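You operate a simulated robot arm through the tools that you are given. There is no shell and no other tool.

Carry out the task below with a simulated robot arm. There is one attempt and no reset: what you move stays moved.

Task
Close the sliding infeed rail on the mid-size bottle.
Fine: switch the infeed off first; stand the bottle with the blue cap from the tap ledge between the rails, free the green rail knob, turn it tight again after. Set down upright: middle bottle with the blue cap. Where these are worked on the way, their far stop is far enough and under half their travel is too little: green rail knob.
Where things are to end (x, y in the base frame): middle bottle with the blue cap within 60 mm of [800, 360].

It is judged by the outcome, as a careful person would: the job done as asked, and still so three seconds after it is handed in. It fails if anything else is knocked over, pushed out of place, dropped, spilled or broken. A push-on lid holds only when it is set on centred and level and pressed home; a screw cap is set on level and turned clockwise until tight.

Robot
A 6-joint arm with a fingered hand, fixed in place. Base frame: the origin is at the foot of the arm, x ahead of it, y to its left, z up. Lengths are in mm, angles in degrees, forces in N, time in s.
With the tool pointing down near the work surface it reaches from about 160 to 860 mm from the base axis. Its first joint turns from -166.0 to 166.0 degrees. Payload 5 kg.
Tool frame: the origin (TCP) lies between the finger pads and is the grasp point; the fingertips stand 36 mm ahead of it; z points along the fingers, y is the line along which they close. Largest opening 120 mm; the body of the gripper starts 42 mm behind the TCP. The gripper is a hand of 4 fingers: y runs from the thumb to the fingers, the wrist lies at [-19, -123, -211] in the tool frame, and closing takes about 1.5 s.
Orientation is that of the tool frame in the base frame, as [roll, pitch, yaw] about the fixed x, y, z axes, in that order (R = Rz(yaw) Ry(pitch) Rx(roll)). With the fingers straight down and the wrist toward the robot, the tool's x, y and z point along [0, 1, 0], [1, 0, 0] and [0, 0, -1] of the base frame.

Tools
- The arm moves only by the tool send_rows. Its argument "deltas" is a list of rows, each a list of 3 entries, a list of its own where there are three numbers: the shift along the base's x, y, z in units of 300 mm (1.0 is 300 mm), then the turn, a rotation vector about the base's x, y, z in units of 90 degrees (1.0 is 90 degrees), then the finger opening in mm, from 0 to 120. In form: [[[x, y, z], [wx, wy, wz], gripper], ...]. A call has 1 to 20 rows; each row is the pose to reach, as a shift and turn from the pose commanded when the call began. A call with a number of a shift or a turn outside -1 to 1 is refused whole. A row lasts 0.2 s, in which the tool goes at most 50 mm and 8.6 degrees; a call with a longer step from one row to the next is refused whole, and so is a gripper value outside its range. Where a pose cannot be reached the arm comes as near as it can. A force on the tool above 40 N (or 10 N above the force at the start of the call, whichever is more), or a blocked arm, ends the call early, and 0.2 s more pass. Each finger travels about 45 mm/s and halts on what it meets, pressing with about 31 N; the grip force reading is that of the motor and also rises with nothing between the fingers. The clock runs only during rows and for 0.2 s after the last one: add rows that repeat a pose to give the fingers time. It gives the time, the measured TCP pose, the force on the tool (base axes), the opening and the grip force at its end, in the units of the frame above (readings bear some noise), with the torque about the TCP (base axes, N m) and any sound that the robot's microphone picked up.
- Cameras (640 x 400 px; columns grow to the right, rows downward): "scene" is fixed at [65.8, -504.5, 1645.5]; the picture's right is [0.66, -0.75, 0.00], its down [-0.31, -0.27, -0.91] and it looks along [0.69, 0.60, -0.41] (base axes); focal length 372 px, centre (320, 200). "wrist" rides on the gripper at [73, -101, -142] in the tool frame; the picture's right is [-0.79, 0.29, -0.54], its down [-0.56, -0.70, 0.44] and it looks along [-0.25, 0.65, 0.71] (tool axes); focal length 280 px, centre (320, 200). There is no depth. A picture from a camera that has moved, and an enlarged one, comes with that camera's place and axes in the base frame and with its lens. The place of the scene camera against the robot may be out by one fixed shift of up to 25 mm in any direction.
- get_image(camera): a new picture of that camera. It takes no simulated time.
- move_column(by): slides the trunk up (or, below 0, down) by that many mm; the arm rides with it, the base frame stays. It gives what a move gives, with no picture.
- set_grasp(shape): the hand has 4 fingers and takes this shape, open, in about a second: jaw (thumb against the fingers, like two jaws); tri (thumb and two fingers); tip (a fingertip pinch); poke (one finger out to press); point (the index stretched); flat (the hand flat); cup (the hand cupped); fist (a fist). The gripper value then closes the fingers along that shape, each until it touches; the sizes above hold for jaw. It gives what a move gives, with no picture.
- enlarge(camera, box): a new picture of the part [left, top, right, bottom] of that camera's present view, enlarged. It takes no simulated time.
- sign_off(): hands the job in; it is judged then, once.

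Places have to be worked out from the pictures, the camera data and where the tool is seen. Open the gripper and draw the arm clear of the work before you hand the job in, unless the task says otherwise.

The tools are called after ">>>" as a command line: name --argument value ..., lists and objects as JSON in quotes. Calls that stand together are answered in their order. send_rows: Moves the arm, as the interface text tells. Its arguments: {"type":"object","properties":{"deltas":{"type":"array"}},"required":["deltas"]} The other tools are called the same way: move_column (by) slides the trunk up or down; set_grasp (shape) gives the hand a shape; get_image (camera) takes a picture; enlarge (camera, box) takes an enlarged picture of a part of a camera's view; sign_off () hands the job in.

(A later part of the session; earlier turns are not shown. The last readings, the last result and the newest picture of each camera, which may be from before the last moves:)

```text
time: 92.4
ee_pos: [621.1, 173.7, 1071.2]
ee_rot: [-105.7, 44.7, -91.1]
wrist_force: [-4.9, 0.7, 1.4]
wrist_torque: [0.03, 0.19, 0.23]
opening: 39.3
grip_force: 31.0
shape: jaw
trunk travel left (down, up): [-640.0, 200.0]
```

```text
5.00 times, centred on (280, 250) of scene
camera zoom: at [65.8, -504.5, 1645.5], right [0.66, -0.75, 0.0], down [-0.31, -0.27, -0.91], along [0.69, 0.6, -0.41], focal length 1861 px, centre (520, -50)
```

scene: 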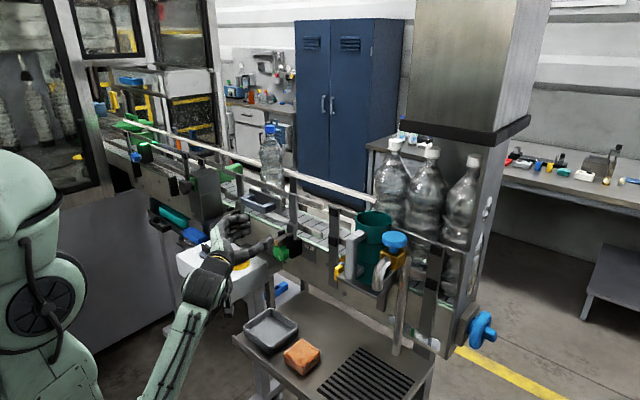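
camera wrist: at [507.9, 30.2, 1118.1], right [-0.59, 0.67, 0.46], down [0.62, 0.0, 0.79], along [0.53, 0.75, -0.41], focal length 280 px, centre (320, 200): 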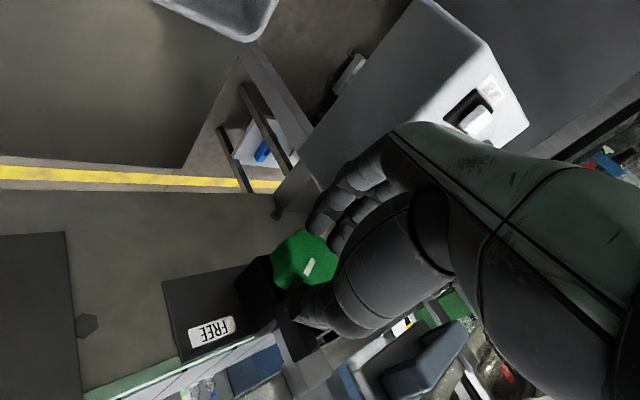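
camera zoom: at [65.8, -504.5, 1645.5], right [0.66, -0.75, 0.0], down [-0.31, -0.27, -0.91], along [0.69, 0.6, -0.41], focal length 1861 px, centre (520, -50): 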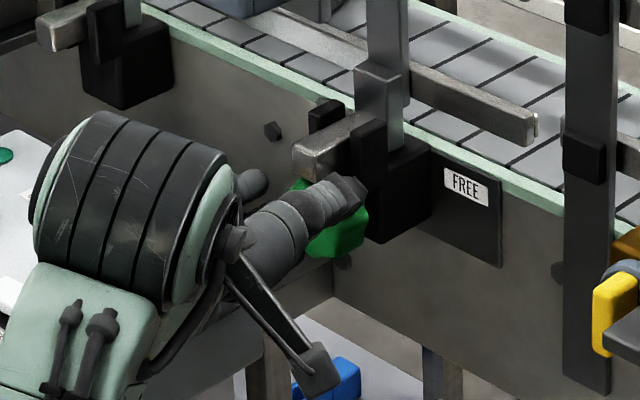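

A total of −90° so far without meeting a stop. I repeat the ratchet: release, back off, roll back 55°, and re-advance.

>>> send_rows --deltas '[[[0, 0, 0], [0, 0, 0], 48], [[0, 0, 0], [0, 0, 0], 58], [[0, 0, 0], [0, 0, 0], 64], [[-0.05, 0, 0], [0, 0, 0], 64], [[-0.1, 0, 0], [0, 0, 0], 64], [[-0.14, 0, 0], [0, 0, 0], 66], [[-0.14, -0.001, -0.004], [0.087, 0, 0], 70], [[-0.14, -0.003, -0.009], [0.174, 0, 0], 76], [[-0.14, -0.005, -0.013], [0.262, 0, 0], 80], [[-0.14, -0.006, -0.017], [0.349, 0, 0], 80], [[-0.14, -0.008, -0.021], [0.436, 0, 0], 80], [[-0.14, -0.009, -0.025], [0.524, 0, 0], 80], [[-0.14, -0.009, -0.028], [0.611, 0, 0], 80], [[-0.1, -0.009, -0.028], [0.611, 0, 0], 80], [[-0.05, -0.009, -0.028], [0.611, 0, 0], 80], [[0, -0.009, -0.028], [0.611, 0, 0], 80], [[0, -0.009, -0.028], [0.611, 0, 0], 80]]'

>>> get_image --camera "wrist"

>>> enlarge --camera "scene" --box '[220, 200, 340, 300]'

```text
time: 96.0
ee_pos: [618.5, 171.4, 1068.0]
ee_rot: [78.4, 80.2, 93.4]
wrist_force: [-7.3, -0.6, 26.9]
wrist_torque: [-3.5, 3.88, -1.04]
opening: 79.7
grip_force: 0.0
shape: jaw
trunk travel left (down, up): [-640.0, 200.0]
```

```text
taken
camera wrist: at [505.8, 51.5, 973.2], right [-0.59, 0.0, 0.81], down [0.61, -0.65, 0.45], along [0.52, 0.76, 0.38], focal length 280 px, centre (320, 200)
```

wrist: 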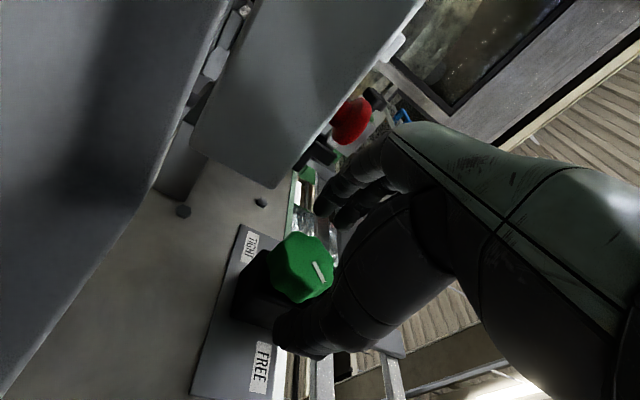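

```text
4.00 times, centred on (280, 250) of scene
camera zoom: at [65.8, -504.5, 1645.5], right [0.66, -0.75, 0.0], down [-0.31, -0.27, -0.91], along [0.69, 0.6, -0.41], focal length 1489 px, centre (480, 0)
```

zoom: 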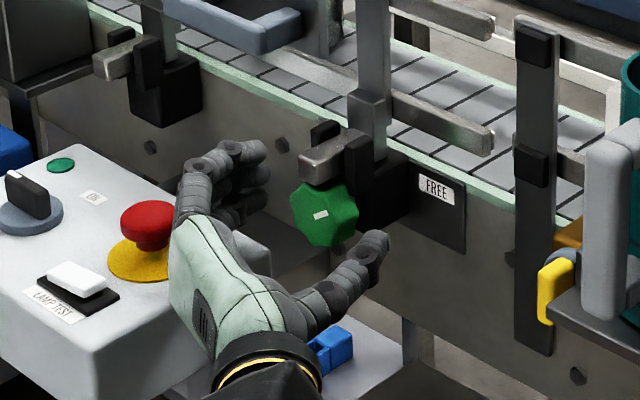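

A 27 N upward push with torque means the underside of the wrist is touching something below, probably the tray. I immediately roll back up to level.

>>> send_rows --deltas '[[[0, 0.0, 0.004], [-0.06, 0, 0], 80], [[0, 0.001, 0.006], [-0.14, 0, 0], 80], [[0, 0.001, 0.006], [-0.14, 0, 0], 80]]'

>>> get_image --camera "scene"

>>> enlarge --camera "scene" --box '[160, 240, 360, 400]'

```text
time: 96.8
ee_pos: [621.9, 172.8, 1064.8]
ee_rot: [-119.5, 87.0, -104.7]
wrist_force: [0.5, 0.9, 0.6]
wrist_torque: [0.0, 0.01, -0.02]
opening: 79.6
grip_force: 0.1
shape: jaw
trunk travel left (down, up): [-640.0, 200.0]
```

```text
taken
```

scene: 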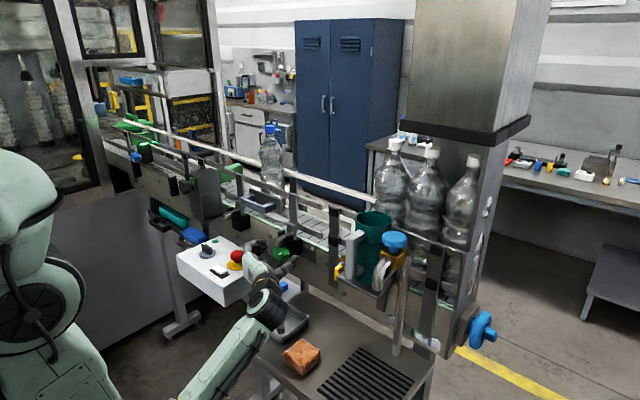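

```text
2.50 times, centred on (260, 320) of scene
camera zoom: at [65.8, -504.5, 1645.5], right [0.66, -0.75, 0.0], down [-0.31, -0.27, -0.91], along [0.69, 0.6, -0.41], focal length 931 px, centre (470, -100)
```

zoom: 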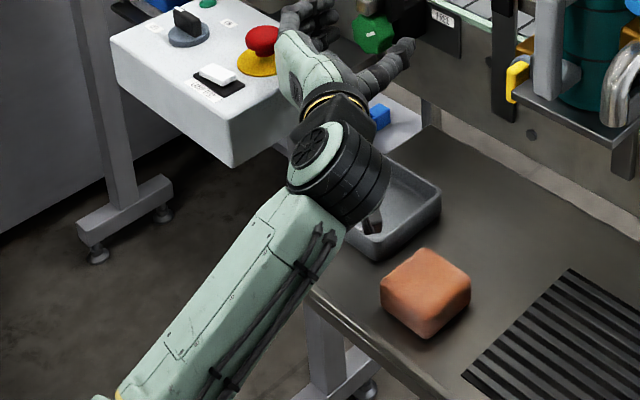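

The tray on the ledge appears to have been shifted by the wrist. I back out of the knob and raise the hand to see its state.

>>> send_rows --deltas '[[[-0.05, 0, 0], [0, 0, 0], 80], [[-0.1, 0, 0], [0, 0, 0], 80], [[-0.15, 0, 0], [0, 0, 0], 80], [[-0.15, 0, 0.14], [0, 0, 0], 80], [[-0.15, 0, 0.28], [0, 0, 0], 80], [[-0.15, 0.05, 0.42], [0, 0, 0], 80], [[-0.15, 0.15, 0.55], [0, 0, 0], 80], [[-0.15, 0.28, 0.6], [0, 0, 0], 80], [[-0.15, 0.4, 0.6], [0, 0, 0], 80], [[-0.15, 0.5, 0.6], [0, 0, 0], 80], [[-0.15, 0.5, 0.6], [0, 0, 0], 80]]'

>>> get_image --camera "scene"

>>> enlarge --camera "scene" --box '[220, 260, 460, 400]'

```text
time: 99.2
ee_pos: [575.9, 322.6, 1248.0]
ee_rot: [-121.6, 87.1, -106.7]
wrist_force: [-0.2, 0.7, 0.1]
wrist_torque: [0.03, 0.0, 0.04]
opening: 79.7
grip_force: 0.1
shape: jaw
trunk travel left (down, up): [-640.0, 200.0]
```

```text
taken
```

scene: 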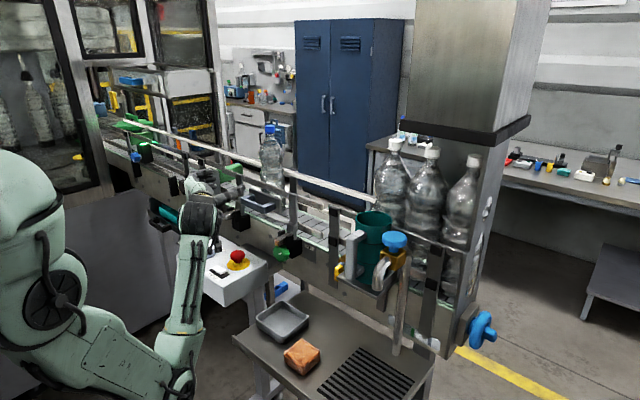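

```text
2.67 times, centred on (340, 330) of scene
camera zoom: at [65.8, -504.5, 1645.5], right [0.66, -0.75, 0.0], down [-0.31, -0.27, -0.91], along [0.69, 0.6, -0.41], focal length 993 px, centre (267, -147)
```

zoom: 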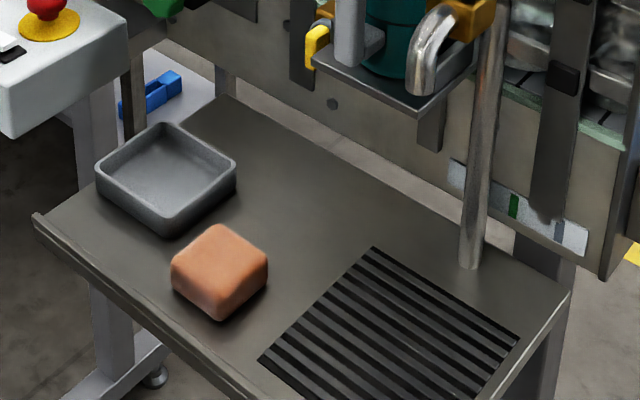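

The tray slid about 44 mm in +x (unrotated, nothing tipped); its low camera clearance means I must never roll past level here, and I will push it back to its place afterwards. I return to the knob stand-off with the hand exactly level.

>>> send_rows --deltas '[[[0.004, -0.1, 0], [0.005, 0, 0], 80], [[0.004, -0.22, -0.02], [0.01, 0, 0], 80], [[0.004, -0.35, -0.06], [0.02, 0, 0], 80], [[0.004, -0.46, -0.15], [0.025, 0, 0], 80], [[0.004, -0.507, -0.28], [0.03, 0, 0], 80], [[0.004, -0.507, -0.42], [0.03, 0, 0], 80], [[0.004, -0.507, -0.54], [0.03, 0, 0], 80], [[0.004, -0.507, -0.605], [0.03, 0, 0], 80], [[0.004, -0.507, -0.605], [0.03, 0, 0], 80]]'

>>> get_image --camera "wrist"

```text
time: 101.2
ee_pos: [577.0, 170.3, 1062.7]
ee_rot: [177.1, 89.2, -168.0]
wrist_force: [0.0, -0.5, 0.1]
wrist_torque: [0.0, -0.02, 0.01]
opening: 79.7
grip_force: 0.0
shape: jaw
trunk travel left (down, up): [-640.0, 200.0]
```

```text
taken
camera wrist: at [463.2, 35.7, 992.0], right [-0.59, 0.14, 0.8], down [0.62, -0.56, 0.55], along [0.53, 0.81, 0.24], focal length 280 px, centre (320, 200)
```

wrist: 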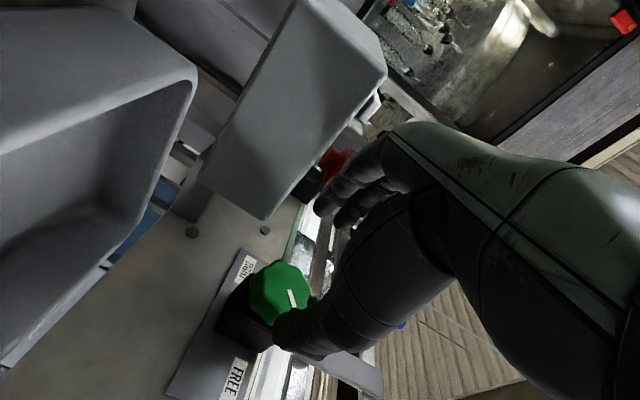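

The mark now points up-right, confirming about 90–100° of turning. I advance and grip again for the third stroke.

>>> send_rows --deltas '[[[0.05, 0.001, 0.007], [0, 0, 0], 80], [[0.1, 0.001, 0.007], [0, 0, 0], 80], [[0.147, 0.001, 0.007], [0, 0, 0], 80], [[0.147, 0.001, 0.007], [0, 0, 0], 72], [[0.147, 0.001, 0.007], [0, 0, 0], 64], [[0.147, 0.001, 0.007], [0, 0, 0], 56], [[0.147, 0.001, 0.007], [0, 0, 0], 48], [[0.147, 0.001, 0.007], [0, 0, 0], 40], [[0.147, 0.001, 0.007], [0, 0, 0], 32], [[0.147, 0.001, 0.007], [0, 0, 0], 25], [[0.147, 0.001, 0.007], [0, 0, 0], 25]]'

>>> get_image --camera "wrist"

```text
time: 103.6
ee_pos: [622.6, 169.2, 1066.7]
ee_rot: [169.6, 89.2, -175.4]
wrist_force: [-1.6, -2.5, 1.6]
wrist_torque: [0.03, 0.02, 0.07]
opening: 40.1
grip_force: 31.1
shape: jaw
trunk travel left (down, up): [-640.0, 200.0]
```

```text
taken
camera wrist: at [509.0, 35.8, 995.9], right [-0.59, 0.14, 0.8], down [0.62, -0.56, 0.55], along [0.53, 0.81, 0.24], focal length 280 px, centre (320, 200)
```

wrist: 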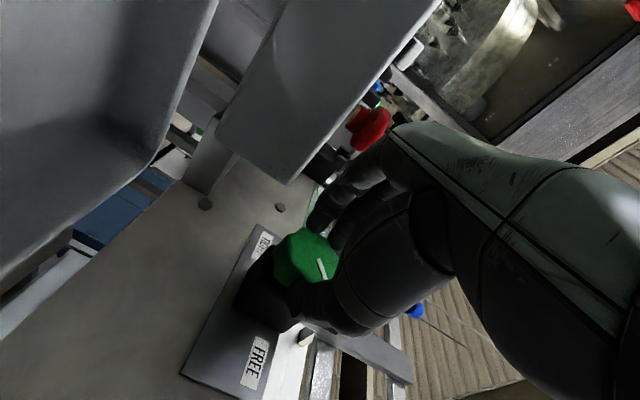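

Gripped. Third stroke: roll −45° in one go, watching forces for a stop.

>>> send_rows --deltas '[[[0, 0.0003, 0.004], [-0.083, 0, 0], 25], [[0, 0.001, 0.008], [-0.167, 0, 0], 25], [[0, 0.0024, 0.012], [-0.25, 0, 0], 25], [[0, 0.004, 0.016], [-0.333, 0, 0], 25], [[0, 0.0065, 0.019], [-0.417, 0, 0], 25], [[0, 0.009, 0.022], [-0.5, 0, 0], 25], [[0, 0.009, 0.022], [-0.5, 0, 0], 25]]'

>>> get_image --camera "wrist"

```text
time: 105.2
ee_pos: [621.4, 172.2, 1072.8]
ee_rot: [-105.7, 44.9, -91.1]
wrist_force: [1.4, 3.6, 5.2]
wrist_torque: [0.1, 0.05, 0.24]
opening: 39.7
grip_force: 30.3
shape: jaw
trunk travel left (down, up): [-640.0, 200.0]
```

```text
taken
camera wrist: at [508.6, 28.6, 1118.4], right [-0.59, 0.66, 0.46], down [0.62, -0.01, 0.79], along [0.53, 0.75, -0.41], focal length 280 px, centre (320, 200)
```

wrist: 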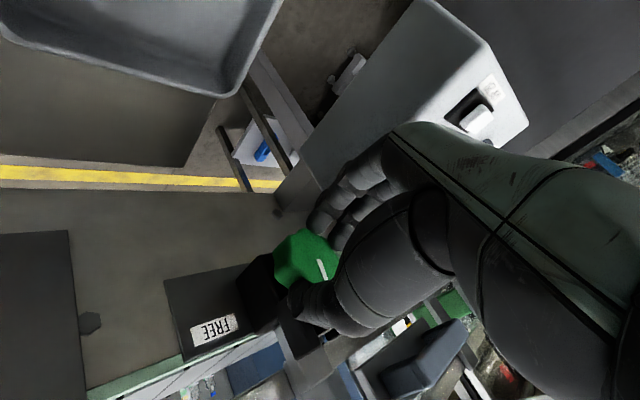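

It turned a further 45° (≈135° total) with only slightly more torque. I ratchet again in one sequence, never passing level.

>>> send_rows --deltas '[[[0, 0, 0], [0, 0, 0], 50], [[0, 0, 0], [0, 0, 0], 60], [[0, 0, 0], [0, 0, 0], 66], [[-0.05, 0, 0], [0, 0, 0], 66], [[-0.1, 0, 0], [0, 0, 0], 66], [[-0.14, 0, 0], [0, 0, 0], 68], [[-0.14, -0.001, -0.004], [0.083, 0, 0], 72], [[-0.14, -0.003, -0.008], [0.167, 0, 0], 76], [[-0.14, -0.005, -0.012], [0.25, 0, 0], 80], [[-0.14, -0.007, -0.016], [0.333, 0, 0], 80], [[-0.14, -0.008, -0.019], [0.417, 0, 0], 80], [[-0.14, -0.009, -0.022], [0.49, 0, 0], 80], [[-0.1, -0.009, -0.022], [0.49, 0, 0], 80], [[-0.05, -0.009, -0.022], [0.49, 0, 0], 80], [[0, -0.009, -0.022], [0.49, 0, 0], 78], [[0, -0.009, -0.022], [0.49, 0, 0], 64], [[0, -0.009, -0.022], [0.49, 0, 0], 50], [[0, -0.009, -0.022], [0.49, 0, 0], 38], [[0, -0.009, -0.022], [0.49, 0, 0], 28], [[0, -0.009, -0.022], [0.49, 0, 0], 25]]'

>>> get_image --camera "wrist"

```text
time: 109.4
ee_pos: [621.2, 167.0, 1066.9]
ee_rot: [-145.7, 88.5, -130.9]
wrist_force: [-3.7, -0.5, -0.1]
wrist_torque: [-0.03, 0.03, 0.29]
opening: 38.7
grip_force: 31.3
shape: jaw
trunk travel left (down, up): [-640.0, 200.0]
```

```text
taken
camera wrist: at [507.6, 32.6, 998.4], right [-0.59, 0.15, 0.8], down [0.62, -0.55, 0.56], along [0.53, 0.82, 0.23], focal length 280 px, centre (320, 200)
```

wrist: 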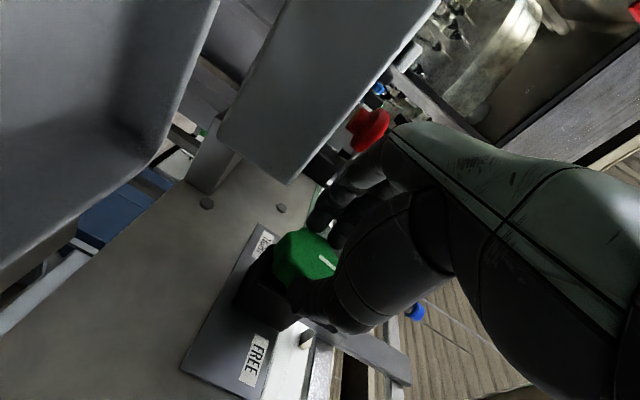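

Gripped for the fourth stroke; the mark is near the top. I roll −45° again.

>>> send_rows --deltas '[[[0, 0.0005, 0.005], [-0.083, 0, 0], 25], [[0, 0.0015, 0.009], [-0.167, 0, 0], 25], [[0, 0.0035, 0.014], [-0.25, 0, 0], 25], [[0, 0.006, 0.018], [-0.333, 0, 0], 25], [[0, 0.009, 0.022], [-0.417, 0, 0], 25], [[0, 0.012, 0.025], [-0.5, 0, 0], 25], [[0, 0.012, 0.025], [-0.5, 0, 0], 25]]'

>>> get_image --camera "wrist"

```text
time: 111.0
ee_pos: [619.0, 173.5, 1074.7]
ee_rot: [-105.4, 43.9, -90.8]
wrist_force: [-14.3, 2.1, 8.8]
wrist_torque: [0.78, 0.42, 0.9]
opening: 36.3
grip_force: 30.7
shape: jaw
trunk travel left (down, up): [-640.0, 200.0]
```

```text
taken
camera wrist: at [505.9, 30.3, 1122.7], right [-0.59, 0.67, 0.45], down [0.61, 0.01, 0.79], along [0.53, 0.74, -0.42], focal length 280 px, centre (320, 200)
```

wrist: 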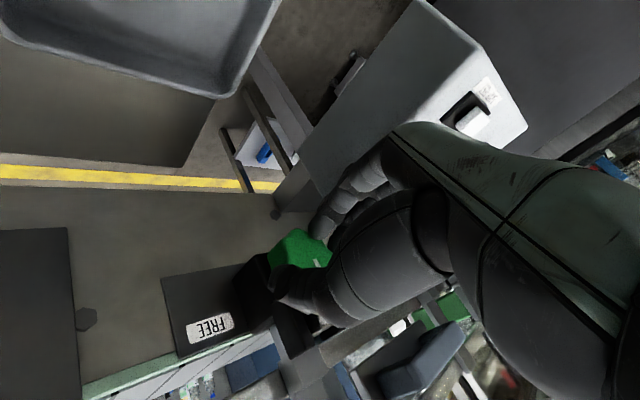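

Torque jumped to 0.8 N·m and the fingers slipped relative to the knob: it has likely reached its FREE stop. I release and back off to read the mark.

>>> send_rows --deltas '[[[0, 0, 0], [0, 0, 0], 50], [[0, 0, 0], [0, 0, 0], 60], [[0, 0, 0], [0, 0, 0], 66], [[-0.05, 0, 0], [0, 0, 0], 66], [[-0.1, 0, 0], [0, 0, 0], 66], [[-0.14, 0, 0], [0, 0, 0], 68], [[-0.14, -0.001, -0.004], [0.083, 0, 0], 72], [[-0.14, -0.003, -0.008], [0.167, 0, 0], 76], [[-0.14, -0.005, -0.012], [0.25, 0, 0], 80], [[-0.14, -0.007, -0.018], [0.333, 0, 0], 80], [[-0.14, -0.009, -0.022], [0.417, 0, 0], 80], [[-0.14, -0.01, -0.026], [0.49, 0, 0], 80], [[-0.14, -0.01, -0.026], [0.49, 0, 0], 80]]'

>>> enlarge --camera "wrist" --box '[160, 210, 340, 400]'

>>> enlarge --camera "scene" --box '[240, 210, 320, 290]'

```text
time: 113.8
ee_pos: [579.1, 170.5, 1065.1]
ee_rot: [-129.9, 87.9, -115.0]
wrist_force: [-0.8, 0.4, -0.1]
wrist_torque: [0.0, -0.01, -0.03]
opening: 79.8
grip_force: 0.0
shape: jaw
trunk travel left (down, up): [-640.0, 200.0]
```

```text
2.11 times, centred on (250, 305) of wrist
camera zoom: at [466.2, 34.4, 999.3], right [-0.59, 0.17, 0.79], down [0.62, -0.55, 0.57], along [0.53, 0.82, 0.22], focal length 590 px, centre (467, -21)
```

zoom: 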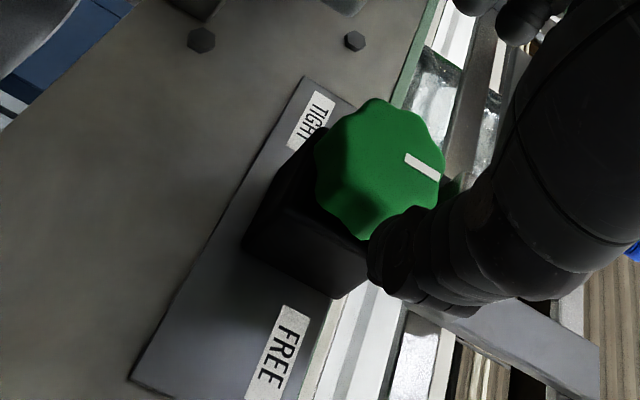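

```text
5.00 times, centred on (280, 250) of scene
camera zoom: at [65.8, -504.5, 1645.5], right [0.66, -0.75, 0.0], down [-0.31, -0.27, -0.91], along [0.69, 0.6, -0.41], focal length 1861 px, centre (520, -50)
```

zoom: 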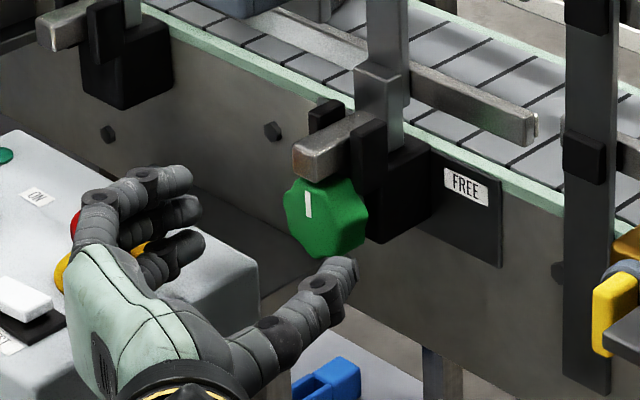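

The mark now points straight up: about 147° from the tight position, at a hard stop, so the knob is fully freed. Next I move in front of the rail handle (about [660, 297, 1178]) with the fingers closed, to push it gently in +x.

>>> send_rows --deltas '[[[0, 0, 0.12], [0, 0, 0], 80], [[0, 0, 0.25], [0.01, 0, -0.03], 70], [[0, 0.03, 0.377], [0.02, 0, -0.06], 50], [[0, 0.13, 0.377], [0.02, 0, -0.1], 30], [[0, 0.25, 0.377], [0.02, 0, -0.14], 15], [[0, 0.37, 0.377], [0.02, 0, -0.167], 0], [[0, 0.42, 0.377], [0.02, 0, -0.167], 0], [[0, 0.42, 0.377], [0.02, 0, -0.167], 0], [[0, 0.42, 0.377], [0.02, 0, -0.167], 0]]'

>>> get_image --camera "wrist"

>>> enlarge --camera "scene" --box '[200, 150, 330, 270]'

```text
time: 115.8
ee_pos: [580.4, 298.2, 1177.9]
ee_rot: [175.3, 88.9, 175.0]
wrist_force: [0.1, 0.0, 0.2]
wrist_torque: [0.0, 0.02, 0.02]
opening: 0.3
grip_force: 31.4
shape: jaw
trunk travel left (down, up): [-640.0, 200.0]
```

```text
taken
camera wrist: at [435.9, 198.4, 1107.6], right [-0.53, 0.29, 0.8], down [0.45, -0.7, 0.55], along [0.72, 0.65, 0.24], focal length 280 px, centre (320, 200)
```

wrist: 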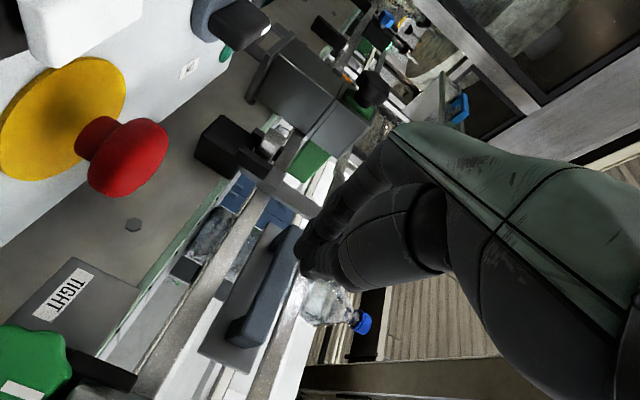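

```text
3.33 times, centred on (265, 210) of scene
camera zoom: at [65.8, -504.5, 1645.5], right [0.66, -0.75, 0.0], down [-0.31, -0.27, -0.91], along [0.69, 0.6, -0.41], focal length 1241 px, centre (503, 167)
```

zoom: 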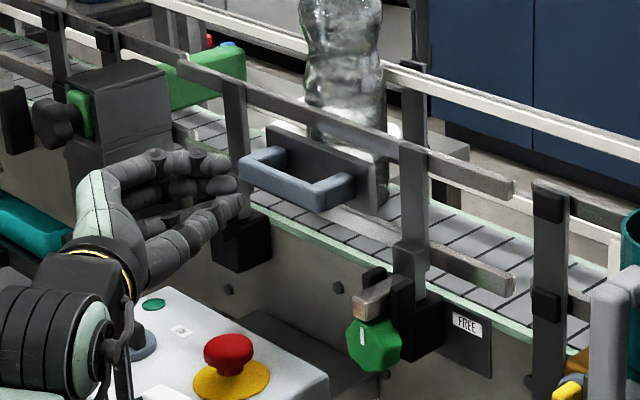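

I enlarge the handle in the wrist view to fix the bar height.

>>> enlarge --camera "wrist" --box '[180, 200, 340, 390]'

```text
2.11 times, centred on (260, 295) of wrist
camera zoom: at [435.9, 198.4, 1107.6], right [-0.53, 0.29, 0.8], down [0.45, -0.7, 0.55], along [0.72, 0.65, 0.24], focal length 590 px, centre (446, 0)
```

zoom: 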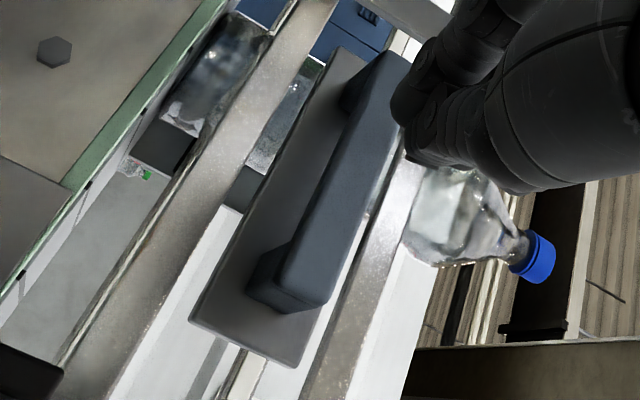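

The bar centre is about [657, 295, 1170]. I align to it and advance to just short of contact.

>>> send_rows --deltas '[[[0.03, -0.01, -0.025], [0, 0, 0], 0], [[0.07, -0.01, -0.025], [0, 0, 0], 0], [[0.1, -0.01, -0.025], [0, 0, 0], 0], [[0.1, -0.01, -0.025], [0, 0, 0], 0]]'

>>> enlarge --camera "scene" --box '[220, 150, 330, 250]'

>>> get_image --camera "wrist"

```text
time: 116.8
ee_pos: [609.5, 293.8, 1169.8]
ee_rot: [178.0, 88.9, 177.9]
wrist_force: [0.1, 0.4, 0.0]
wrist_torque: [-0.03, 0.02, 0.01]
opening: 0.2
grip_force: 31.4
shape: jaw
trunk travel left (down, up): [-640.0, 200.0]
```

```text
4.00 times, centred on (275, 200) of scene
camera zoom: at [65.8, -504.5, 1645.5], right [0.66, -0.75, 0.0], down [-0.31, -0.27, -0.91], along [0.69, 0.6, -0.41], focal length 1489 px, centre (500, 200)
```

zoom: 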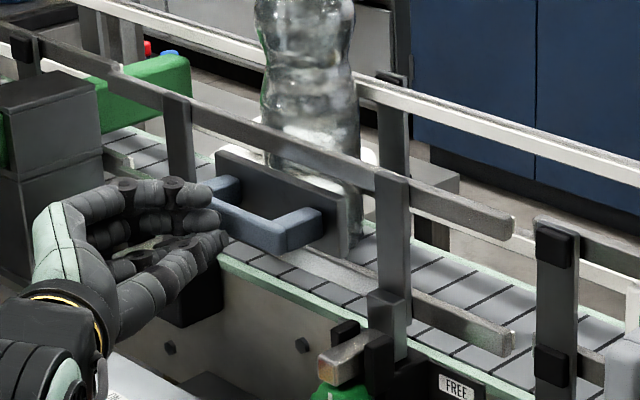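

```text
taken
camera wrist: at [465.7, 193.9, 1100.3], right [-0.53, 0.29, 0.8], down [0.45, -0.7, 0.55], along [0.72, 0.65, 0.24], focal length 280 px, centre (320, 200)
```

wrist: 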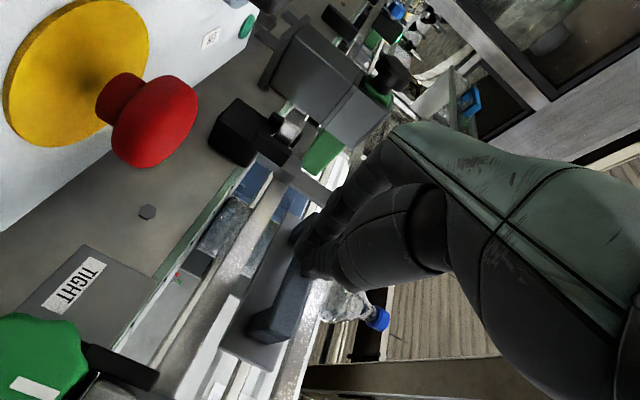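

I zoom on the fingertip-to-bar relation before pushing.

>>> enlarge --camera "wrist" --box '[220, 190, 360, 360]'

>>> enlarge --camera "scene" --box '[230, 180, 290, 230]'

```text
2.35 times, centred on (290, 275) of wrist
camera zoom: at [465.7, 193.9, 1100.3], right [-0.53, 0.29, 0.8], down [0.45, -0.7, 0.55], along [0.72, 0.65, 0.24], focal length 660 px, centre (391, 24)
```

zoom: 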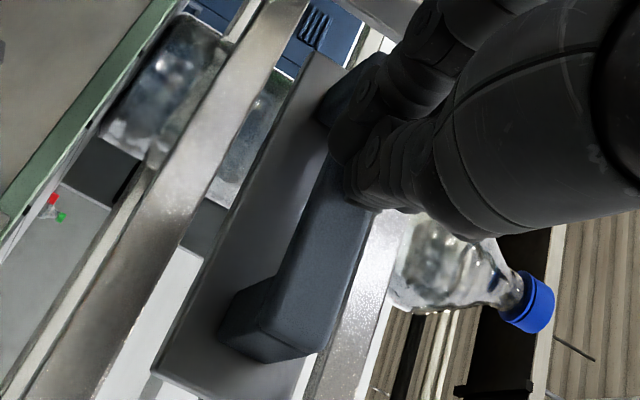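

```text
8.00 times, centred on (260, 205) of scene
camera zoom: at [65.8, -504.5, 1645.5], right [0.66, -0.75, 0.0], down [-0.31, -0.27, -0.91], along [0.69, 0.6, -0.41], focal length 2978 px, centre (800, 160)
```

zoom: 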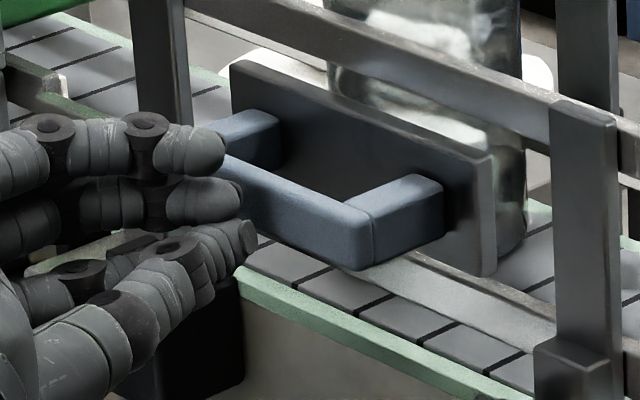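

The thumb/index tips sit in front of the middle of the bar. I lower 3 mm and advance in small steps, watching the x force.

>>> send_rows --deltas '[[[0.01, 0, -0.01], [0, 0, 0], 0], [[0.03, 0, -0.01], [0, 0, 0], 0], [[0.05, 0, -0.01], [0, 0, 0], 0], [[0.06, 0, -0.01], [0, 0, 0], 0]]'

>>> enlarge --camera "scene" --box '[220, 150, 330, 250]'

```text
time: 117.8
ee_pos: [628.0, 292.5, 1168.1]
ee_rot: [169.5, 88.9, 169.4]
wrist_force: [-0.9, 0.1, -0.2]
wrist_torque: [-0.06, -0.03, -0.01]
opening: 0.0
grip_force: 30.7
shape: jaw
trunk travel left (down, up): [-640.0, 200.0]
```

```text
4.00 times, centred on (275, 200) of scene
camera zoom: at [65.8, -504.5, 1645.5], right [0.66, -0.75, 0.0], down [-0.31, -0.27, -0.91], along [0.69, 0.6, -0.41], focal length 1489 px, centre (500, 200)
```

zoom: 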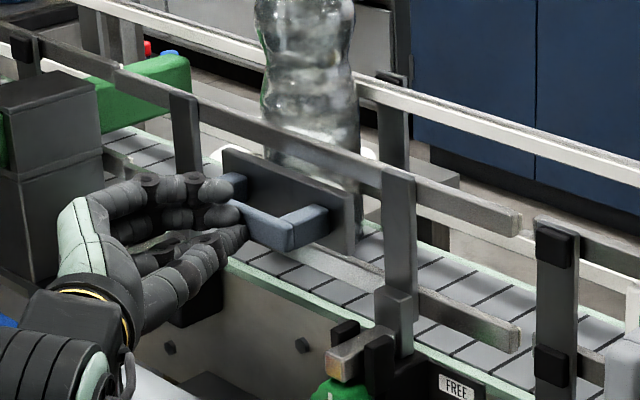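

The rail is sliding in with almost no resistance (moved about 8 mm). I keep pushing in small steps.

>>> send_rows --deltas '[[[0.01, 0, 0], [0, 0, 0], 0], [[0.02, 0, 0], [0, 0, 0], 0], [[0.03, 0, 0], [0, 0, 0], 0], [[0.03, 0, 0], [0, 0, 0], 0]]'

>>> enlarge --camera "scene" --box '[220, 110, 330, 250]'

```text
time: 118.8
ee_pos: [637.7, 293.2, 1168.1]
ee_rot: [173.4, 89.0, 173.3]
wrist_force: [-0.6, 1.3, 0.8]
wrist_torque: [-0.01, 0.01, -0.01]
opening: 0.0
grip_force: 30.7
shape: jaw
trunk travel left (down, up): [-640.0, 200.0]
```

```text
2.86 times, centred on (275, 180) of scene
camera zoom: at [65.8, -504.5, 1645.5], right [0.66, -0.75, 0.0], down [-0.31, -0.27, -0.91], along [0.69, 0.6, -0.41], focal length 1064 px, centre (449, 257)
```

zoom: 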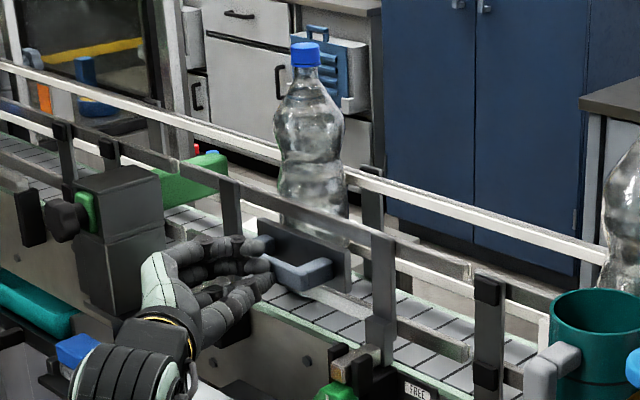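

Still light. I continue, 3 mm per step, looking for contact with the bottle.

>>> send_rows --deltas '[[[0.01, 0, 0], [0, 0, 0], 0], [[0.02, 0, 0], [0, 0, 0], 0], [[0.03, 0, 0], [0, 0, 0], 0], [[0.03, 0, 0], [0, 0, 0], 0]]'

>>> enlarge --camera "scene" --box '[220, 110, 330, 250]'

```text
time: 119.8
ee_pos: [646.4, 291.8, 1168.2]
ee_rot: [173.7, 88.9, 173.5]
wrist_force: [-0.2, 1.1, -0.3]
wrist_torque: [0.01, -0.02, 0.01]
opening: 0.3
grip_force: 31.0
shape: jaw
trunk travel left (down, up): [-640.0, 200.0]
```

```text
2.86 times, centred on (275, 180) of scene
camera zoom: at [65.8, -504.5, 1645.5], right [0.66, -0.75, 0.0], down [-0.31, -0.27, -0.91], along [0.69, 0.6, -0.41], focal length 1064 px, centre (449, 257)
```

zoom: 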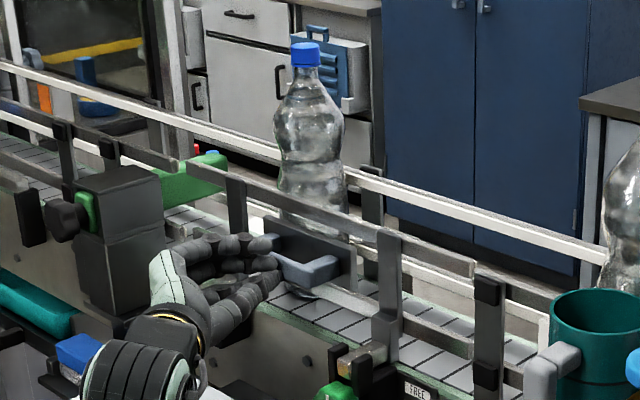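

The bottle has not moved yet. I continue in the same way.

>>> send_rows --deltas '[[[0.01, 0, 0], [0, 0, 0], 0], [[0.02, 0, 0], [0, 0, 0], 0], [[0.03, 0, 0], [0, 0, 0], 0], [[0.03, 0, 0], [0, 0, 0], 0]]'

>>> enlarge --camera "scene" --box '[220, 110, 330, 250]'

>>> get_image --camera "wrist"

```text
time: 120.8
ee_pos: [654.9, 292.3, 1169.4]
ee_rot: [165.7, 89.0, 165.5]
wrist_force: [-0.9, 0.7, 0.3]
wrist_torque: [0.01, -0.02, 0.03]
opening: 0.1
grip_force: 30.7
shape: jaw
trunk travel left (down, up): [-640.0, 200.0]
```

```text
2.86 times, centred on (275, 180) of scene
camera zoom: at [65.8, -504.5, 1645.5], right [0.66, -0.75, 0.0], down [-0.31, -0.27, -0.91], along [0.69, 0.6, -0.41], focal length 1064 px, centre (449, 257)
```

zoom: 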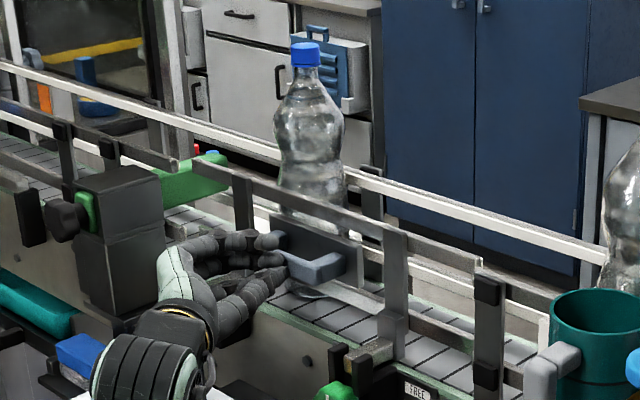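

```text
taken
camera wrist: at [510.4, 192.7, 1098.8], right [-0.53, 0.29, 0.8], down [0.45, -0.7, 0.55], along [0.72, 0.65, 0.24], focal length 280 px, centre (320, 200)
```

wrist: 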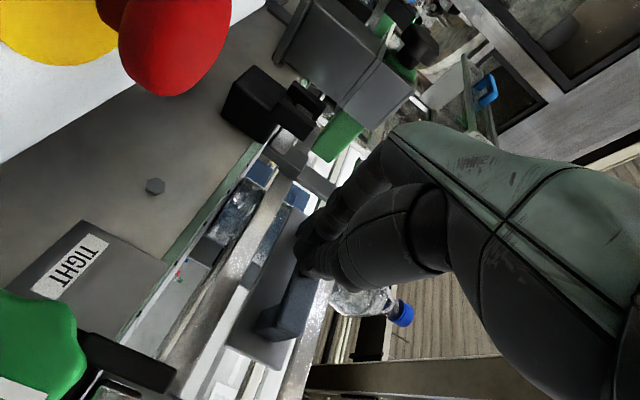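

Contact has not come yet; I keep going with the same small steps.

>>> send_rows --deltas '[[[0.01, 0, 0], [0, 0, 0], 0], [[0.02, 0, 0], [0, 0, 0], 0], [[0.03, 0, 0], [0, 0, 0], 0], [[0.03, 0, 0], [0, 0, 0], 0]]'

>>> enlarge --camera "scene" --box '[220, 110, 330, 250]'

```text
time: 121.8
ee_pos: [657.2, 293.2, 1169.1]
ee_rot: [177.4, 88.8, 177.6]
wrist_force: [-33.2, -5.2, -1.2]
wrist_torque: [0.0, 0.13, -0.34]
opening: 0.0
grip_force: 30.8
shape: jaw
trunk travel left (down, up): [-640.0, 200.0]
stopped in row 4: the force on the tool passed its limit at 47 N (the readings are from after the stop); the commanded pose is now the measured one
```

```text
2.86 times, centred on (275, 180) of scene
camera zoom: at [65.8, -504.5, 1645.5], right [0.66, -0.75, 0.0], down [-0.31, -0.27, -0.91], along [0.69, 0.6, -0.41], focal length 1064 px, centre (449, 257)
```

zoom: 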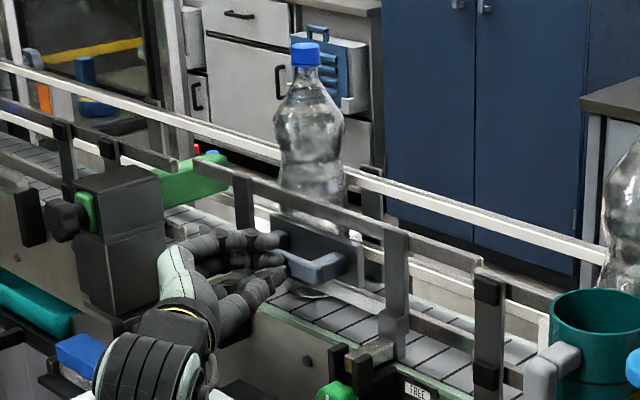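

The push met a firm stop at 47 N (tip x ≈ 693) and the bottle did not shift. I check whether the rail bars actually touch the bottle and the bottle the far rail.

>>> enlarge --camera "wrist" --box '[180, 150, 440, 390]'

>>> enlarge --camera "scene" --box '[240, 150, 300, 210]'

```text
1.67 times, centred on (310, 270) of wrist
camera zoom: at [512.3, 192.4, 1099.2], right [-0.53, 0.28, 0.8], down [0.46, -0.7, 0.55], along [0.72, 0.66, 0.24], focal length 467 px, centre (337, 83)
```

zoom: 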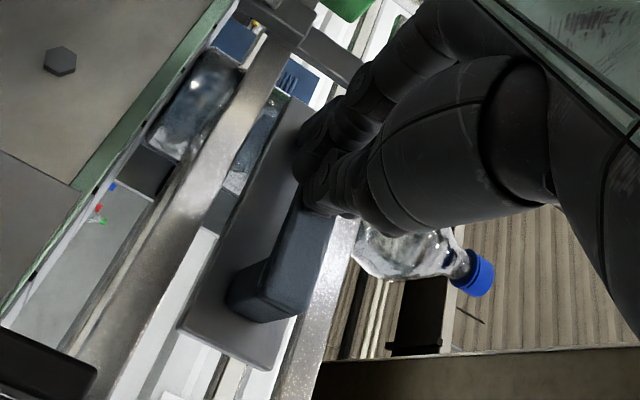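

```text
6.67 times, centred on (270, 180) of scene
camera zoom: at [65.8, -504.5, 1645.5], right [0.66, -0.75, 0.0], down [-0.31, -0.27, -0.91], along [0.69, 0.6, -0.41], focal length 2482 px, centre (653, 333)
```

zoom: 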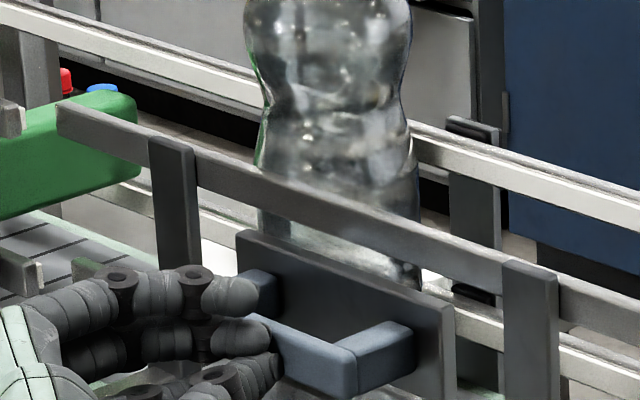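

The stop reaction acts exactly at the handle and the bottle did not move, so the rail is likely pinching it against the far rail. I back off and take a look from above with the wrist camera (rolling toward the posture I need for the knob anyway).

>>> send_rows --deltas '[[[-0.06, 0, 0], [0, 0, 0], 0], [[-0.16, 0, 0], [0, 0, 0], 0], [[-0.22, 0, 0.1], [0, 0, 0], 0], [[-0.235, 0, 0.24], [0, 0, 0], 10], [[-0.235, 0, 0.38], [-0.071, 0.009, 0.023], 25], [[-0.235, 0.01, 0.41], [-0.142, 0.019, 0.045], 40], [[-0.235, 0.01, 0.41], [-0.213, 0.028, 0.068], 55], [[-0.235, 0.01, 0.41], [-0.284, 0.037, 0.09], 66], [[-0.235, 0.01, 0.41], [-0.355, 0.047, 0.113], 66], [[-0.235, 0.01, 0.41], [-0.426, 0.056, 0.135], 66], [[-0.235, 0.01, 0.41], [-0.497, 0.0654, 0.158], 66], [[-0.235, 0.01, 0.41], [-0.497, 0.0654, 0.158], 66]]'

>>> get_image --camera "wrist"

>>> enlarge --camera "scene" --box '[210, 110, 340, 260]'

```text
time: 124.4
ee_pos: [601.5, 301.6, 1280.5]
ee_rot: [-106.0, 44.7, -91.5]
wrist_force: [0.2, 0.5, -0.6]
wrist_torque: [0.02, 0.0, -0.01]
opening: 65.6
grip_force: 0.1
shape: jaw
out of reach, approached as far as the arm can: row 11, 12
trunk travel left (down, up): [-640.0, 200.0]
```

```text
taken
camera wrist: at [487.6, 157.1, 1325.9], right [-0.58, 0.67, 0.47], down [0.62, -0.01, 0.79], along [0.53, 0.75, -0.41], focal length 280 px, centre (320, 200)
```

wrist: 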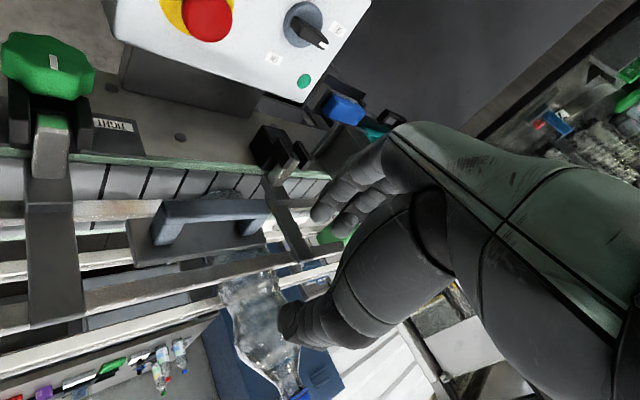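

```text
2.67 times, centred on (275, 185) of scene
camera zoom: at [65.8, -504.5, 1645.5], right [0.66, -0.75, 0.0], down [-0.31, -0.27, -0.91], along [0.69, 0.6, -0.41], focal length 993 px, centre (440, 240)
```

zoom: 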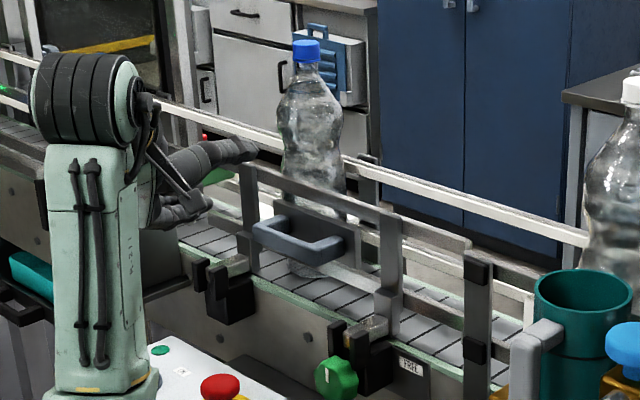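

This view from above shows the bottle between the bars. I zoom in on the contact.

>>> enlarge --camera "wrist" --box '[150, 190, 350, 400]'

>>> enlarge --camera "wrist" --box '[200, 230, 310, 340]'

>>> enlarge --camera "wrist" --box '[0, 20, 180, 200]'

```text
1.90 times, centred on (250, 295) of wrist
camera zoom: at [487.6, 157.1, 1325.9], right [-0.58, 0.67, 0.47], down [0.62, -0.01, 0.79], along [0.53, 0.75, -0.41], focal length 534 px, centre (453, 19)
```

zoom: 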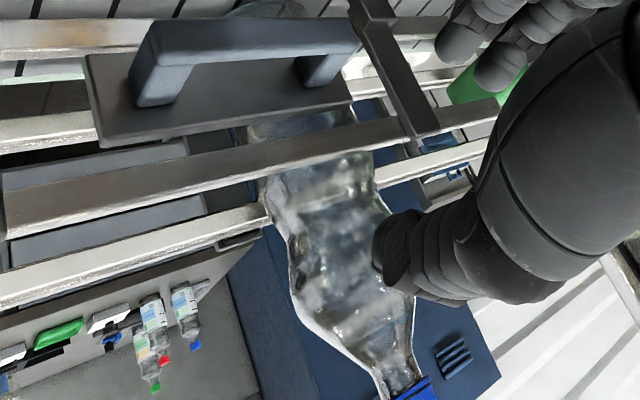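

```text
3.64 times, centred on (255, 285) of wrist
camera zoom: at [487.6, 157.1, 1325.9], right [-0.58, 0.67, 0.47], down [0.62, -0.01, 0.79], along [0.53, 0.75, -0.41], focal length 1020 px, centre (556, -109)
```

zoom: 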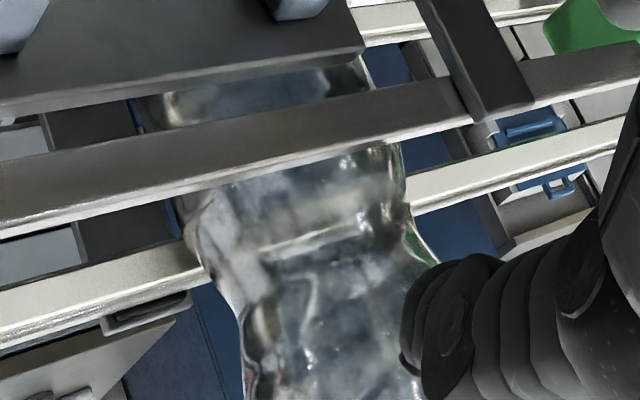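

```text
2.22 times, centred on (90, 110) of wrist
camera zoom: at [487.6, 157.1, 1325.9], right [-0.58, 0.67, 0.47], down [0.62, -0.01, 0.79], along [0.53, 0.75, -0.41], focal length 623 px, centre (831, 400)
```

zoom: 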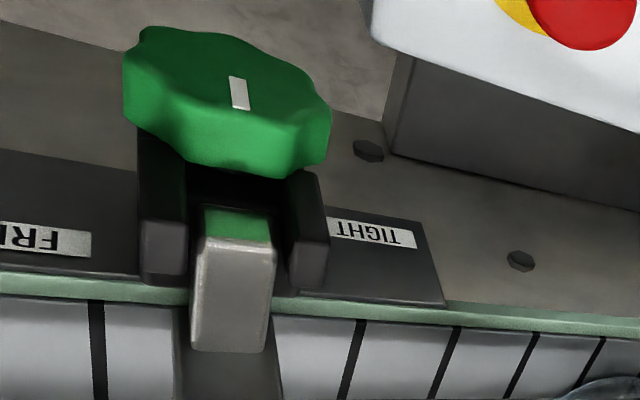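

The near bar sits right against the bottle and the geometry (handle at x 693, bars' inner face ≈ 762, bottle axis ≈ 800) confirms the rail is closed on it. Now I return to the knob with the hand rolled −45° to turn it tight (clockwise).

>>> send_rows --deltas '[[[-0.03, -0.12, 0], [0, 0, 0], 70], [[-0.06, -0.26, 0], [0, 0, 0], 70], [[-0.08, -0.4, 0], [0, 0, 0], 70], [[-0.082, -0.428, -0.1], [0, 0, 0], 70], [[-0.082, -0.428, -0.24], [0, 0, 0], 70], [[-0.082, -0.428, -0.38], [0, 0, 0], 70], [[-0.082, -0.428, -0.52], [0, 0, 0], 70], [[-0.082, -0.428, -0.64], [0, 0, 0], 70], [[-0.082, -0.428, -0.696], [0, 0, 0], 70], [[-0.082, -0.428, -0.696], [0, 0, 0], 70]]'

>>> get_image --camera "wrist"

>>> enlarge --camera "scene" --box '[220, 190, 340, 290]'

```text
time: 126.6
ee_pos: [575.6, 174.3, 1070.3]
ee_rot: [-106.3, 44.7, -91.8]
wrist_force: [0.0, 0.0, -0.2]
wrist_torque: [0.02, 0.01, 0.0]
opening: 70.1
grip_force: 0.0
shape: jaw
out of reach, approached as far as the arm can: row 1, 2, 3, 4
trunk travel left (down, up): [-640.0, 200.0]
```

```text
taken
camera wrist: at [462.8, 30.4, 1117.1], right [-0.58, 0.67, 0.47], down [0.62, -0.01, 0.78], along [0.53, 0.74, -0.41], focal length 280 px, centre (320, 200)
```

wrist: 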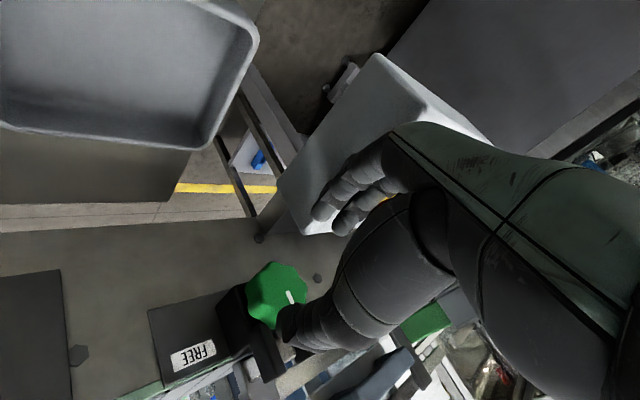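

```text
4.00 times, centred on (280, 240) of scene
camera zoom: at [65.8, -504.5, 1645.5], right [0.66, -0.75, 0.0], down [-0.31, -0.27, -0.91], along [0.69, 0.6, -0.41], focal length 1489 px, centre (480, 40)
```

zoom: 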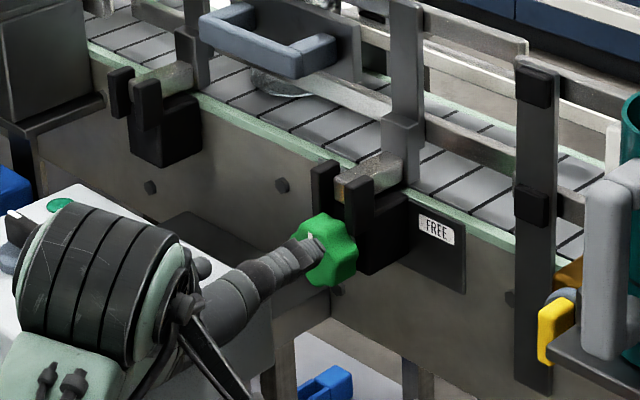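

Aligned with the knob at −45°. I advance and grip it.

>>> send_rows --deltas '[[[0.05, -0.003, 0.005], [0, 0, 0], 72], [[0.1, -0.003, 0.005], [0, 0, 0], 72], [[0.15, -0.003, 0.005], [0, 0, 0], 72], [[0.15, -0.003, 0.005], [0, 0, 0], 66], [[0.15, -0.003, 0.005], [0, 0, 0], 58], [[0.15, -0.003, 0.005], [0, 0, 0], 50], [[0.15, -0.003, 0.005], [0, 0, 0], 42], [[0.15, -0.003, 0.005], [0, 0, 0], 34], [[0.15, -0.003, 0.005], [0, 0, 0], 25], [[0.15, -0.003, 0.005], [0, 0, 0], 25]]'

>>> get_image --camera "wrist"

```text
time: 128.8
ee_pos: [621.3, 172.2, 1072.4]
ee_rot: [-106.3, 44.7, -91.8]
wrist_force: [-0.7, -0.9, 0.8]
wrist_torque: [0.0, 0.15, 0.03]
opening: 39.6
grip_force: 30.9
shape: jaw
trunk travel left (down, up): [-640.0, 200.0]
```

```text
taken
camera wrist: at [508.1, 28.1, 1118.7], right [-0.58, 0.67, 0.47], down [0.62, -0.01, 0.78], along [0.53, 0.74, -0.41], focal length 280 px, centre (320, 200)
```

wrist: 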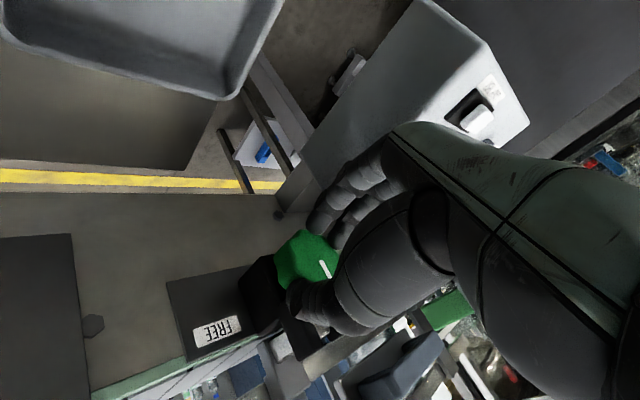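

Gripped. I roll clockwise +44° back to level, which tightens it.

>>> send_rows --deltas '[[[0, -0.0015, -0.004], [0.083, 0, 0], 25], [[0, -0.003, -0.008], [0.167, 0, 0], 25], [[0, -0.005, -0.012], [0.25, 0, 0], 25], [[0, -0.007, -0.016], [0.333, 0, 0], 25], [[0, -0.008, -0.019], [0.417, 0, 0], 25], [[0, -0.009, -0.022], [0.49, 0, 0], 25], [[0, -0.009, -0.022], [0.49, 0, 0], 25]]'

>>> get_image --camera "wrist"

```text
time: 130.4
ee_pos: [620.5, 169.7, 1065.7]
ee_rot: [-155.0, 88.3, -139.9]
wrist_force: [-3.3, -1.2, -5.1]
wrist_torque: [-0.13, 0.16, 0.29]
opening: 39.6
grip_force: 30.7
shape: jaw
trunk travel left (down, up): [-640.0, 200.0]
```

```text
taken
camera wrist: at [507.9, 33.6, 998.1], right [-0.58, 0.15, 0.8], down [0.62, -0.55, 0.56], along [0.53, 0.82, 0.22], focal length 280 px, centre (320, 200)
```

wrist: 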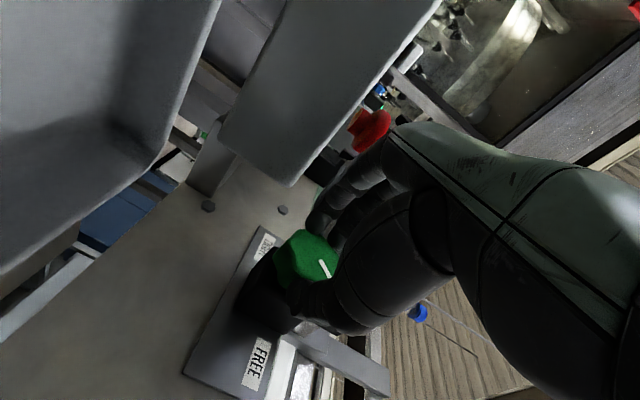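

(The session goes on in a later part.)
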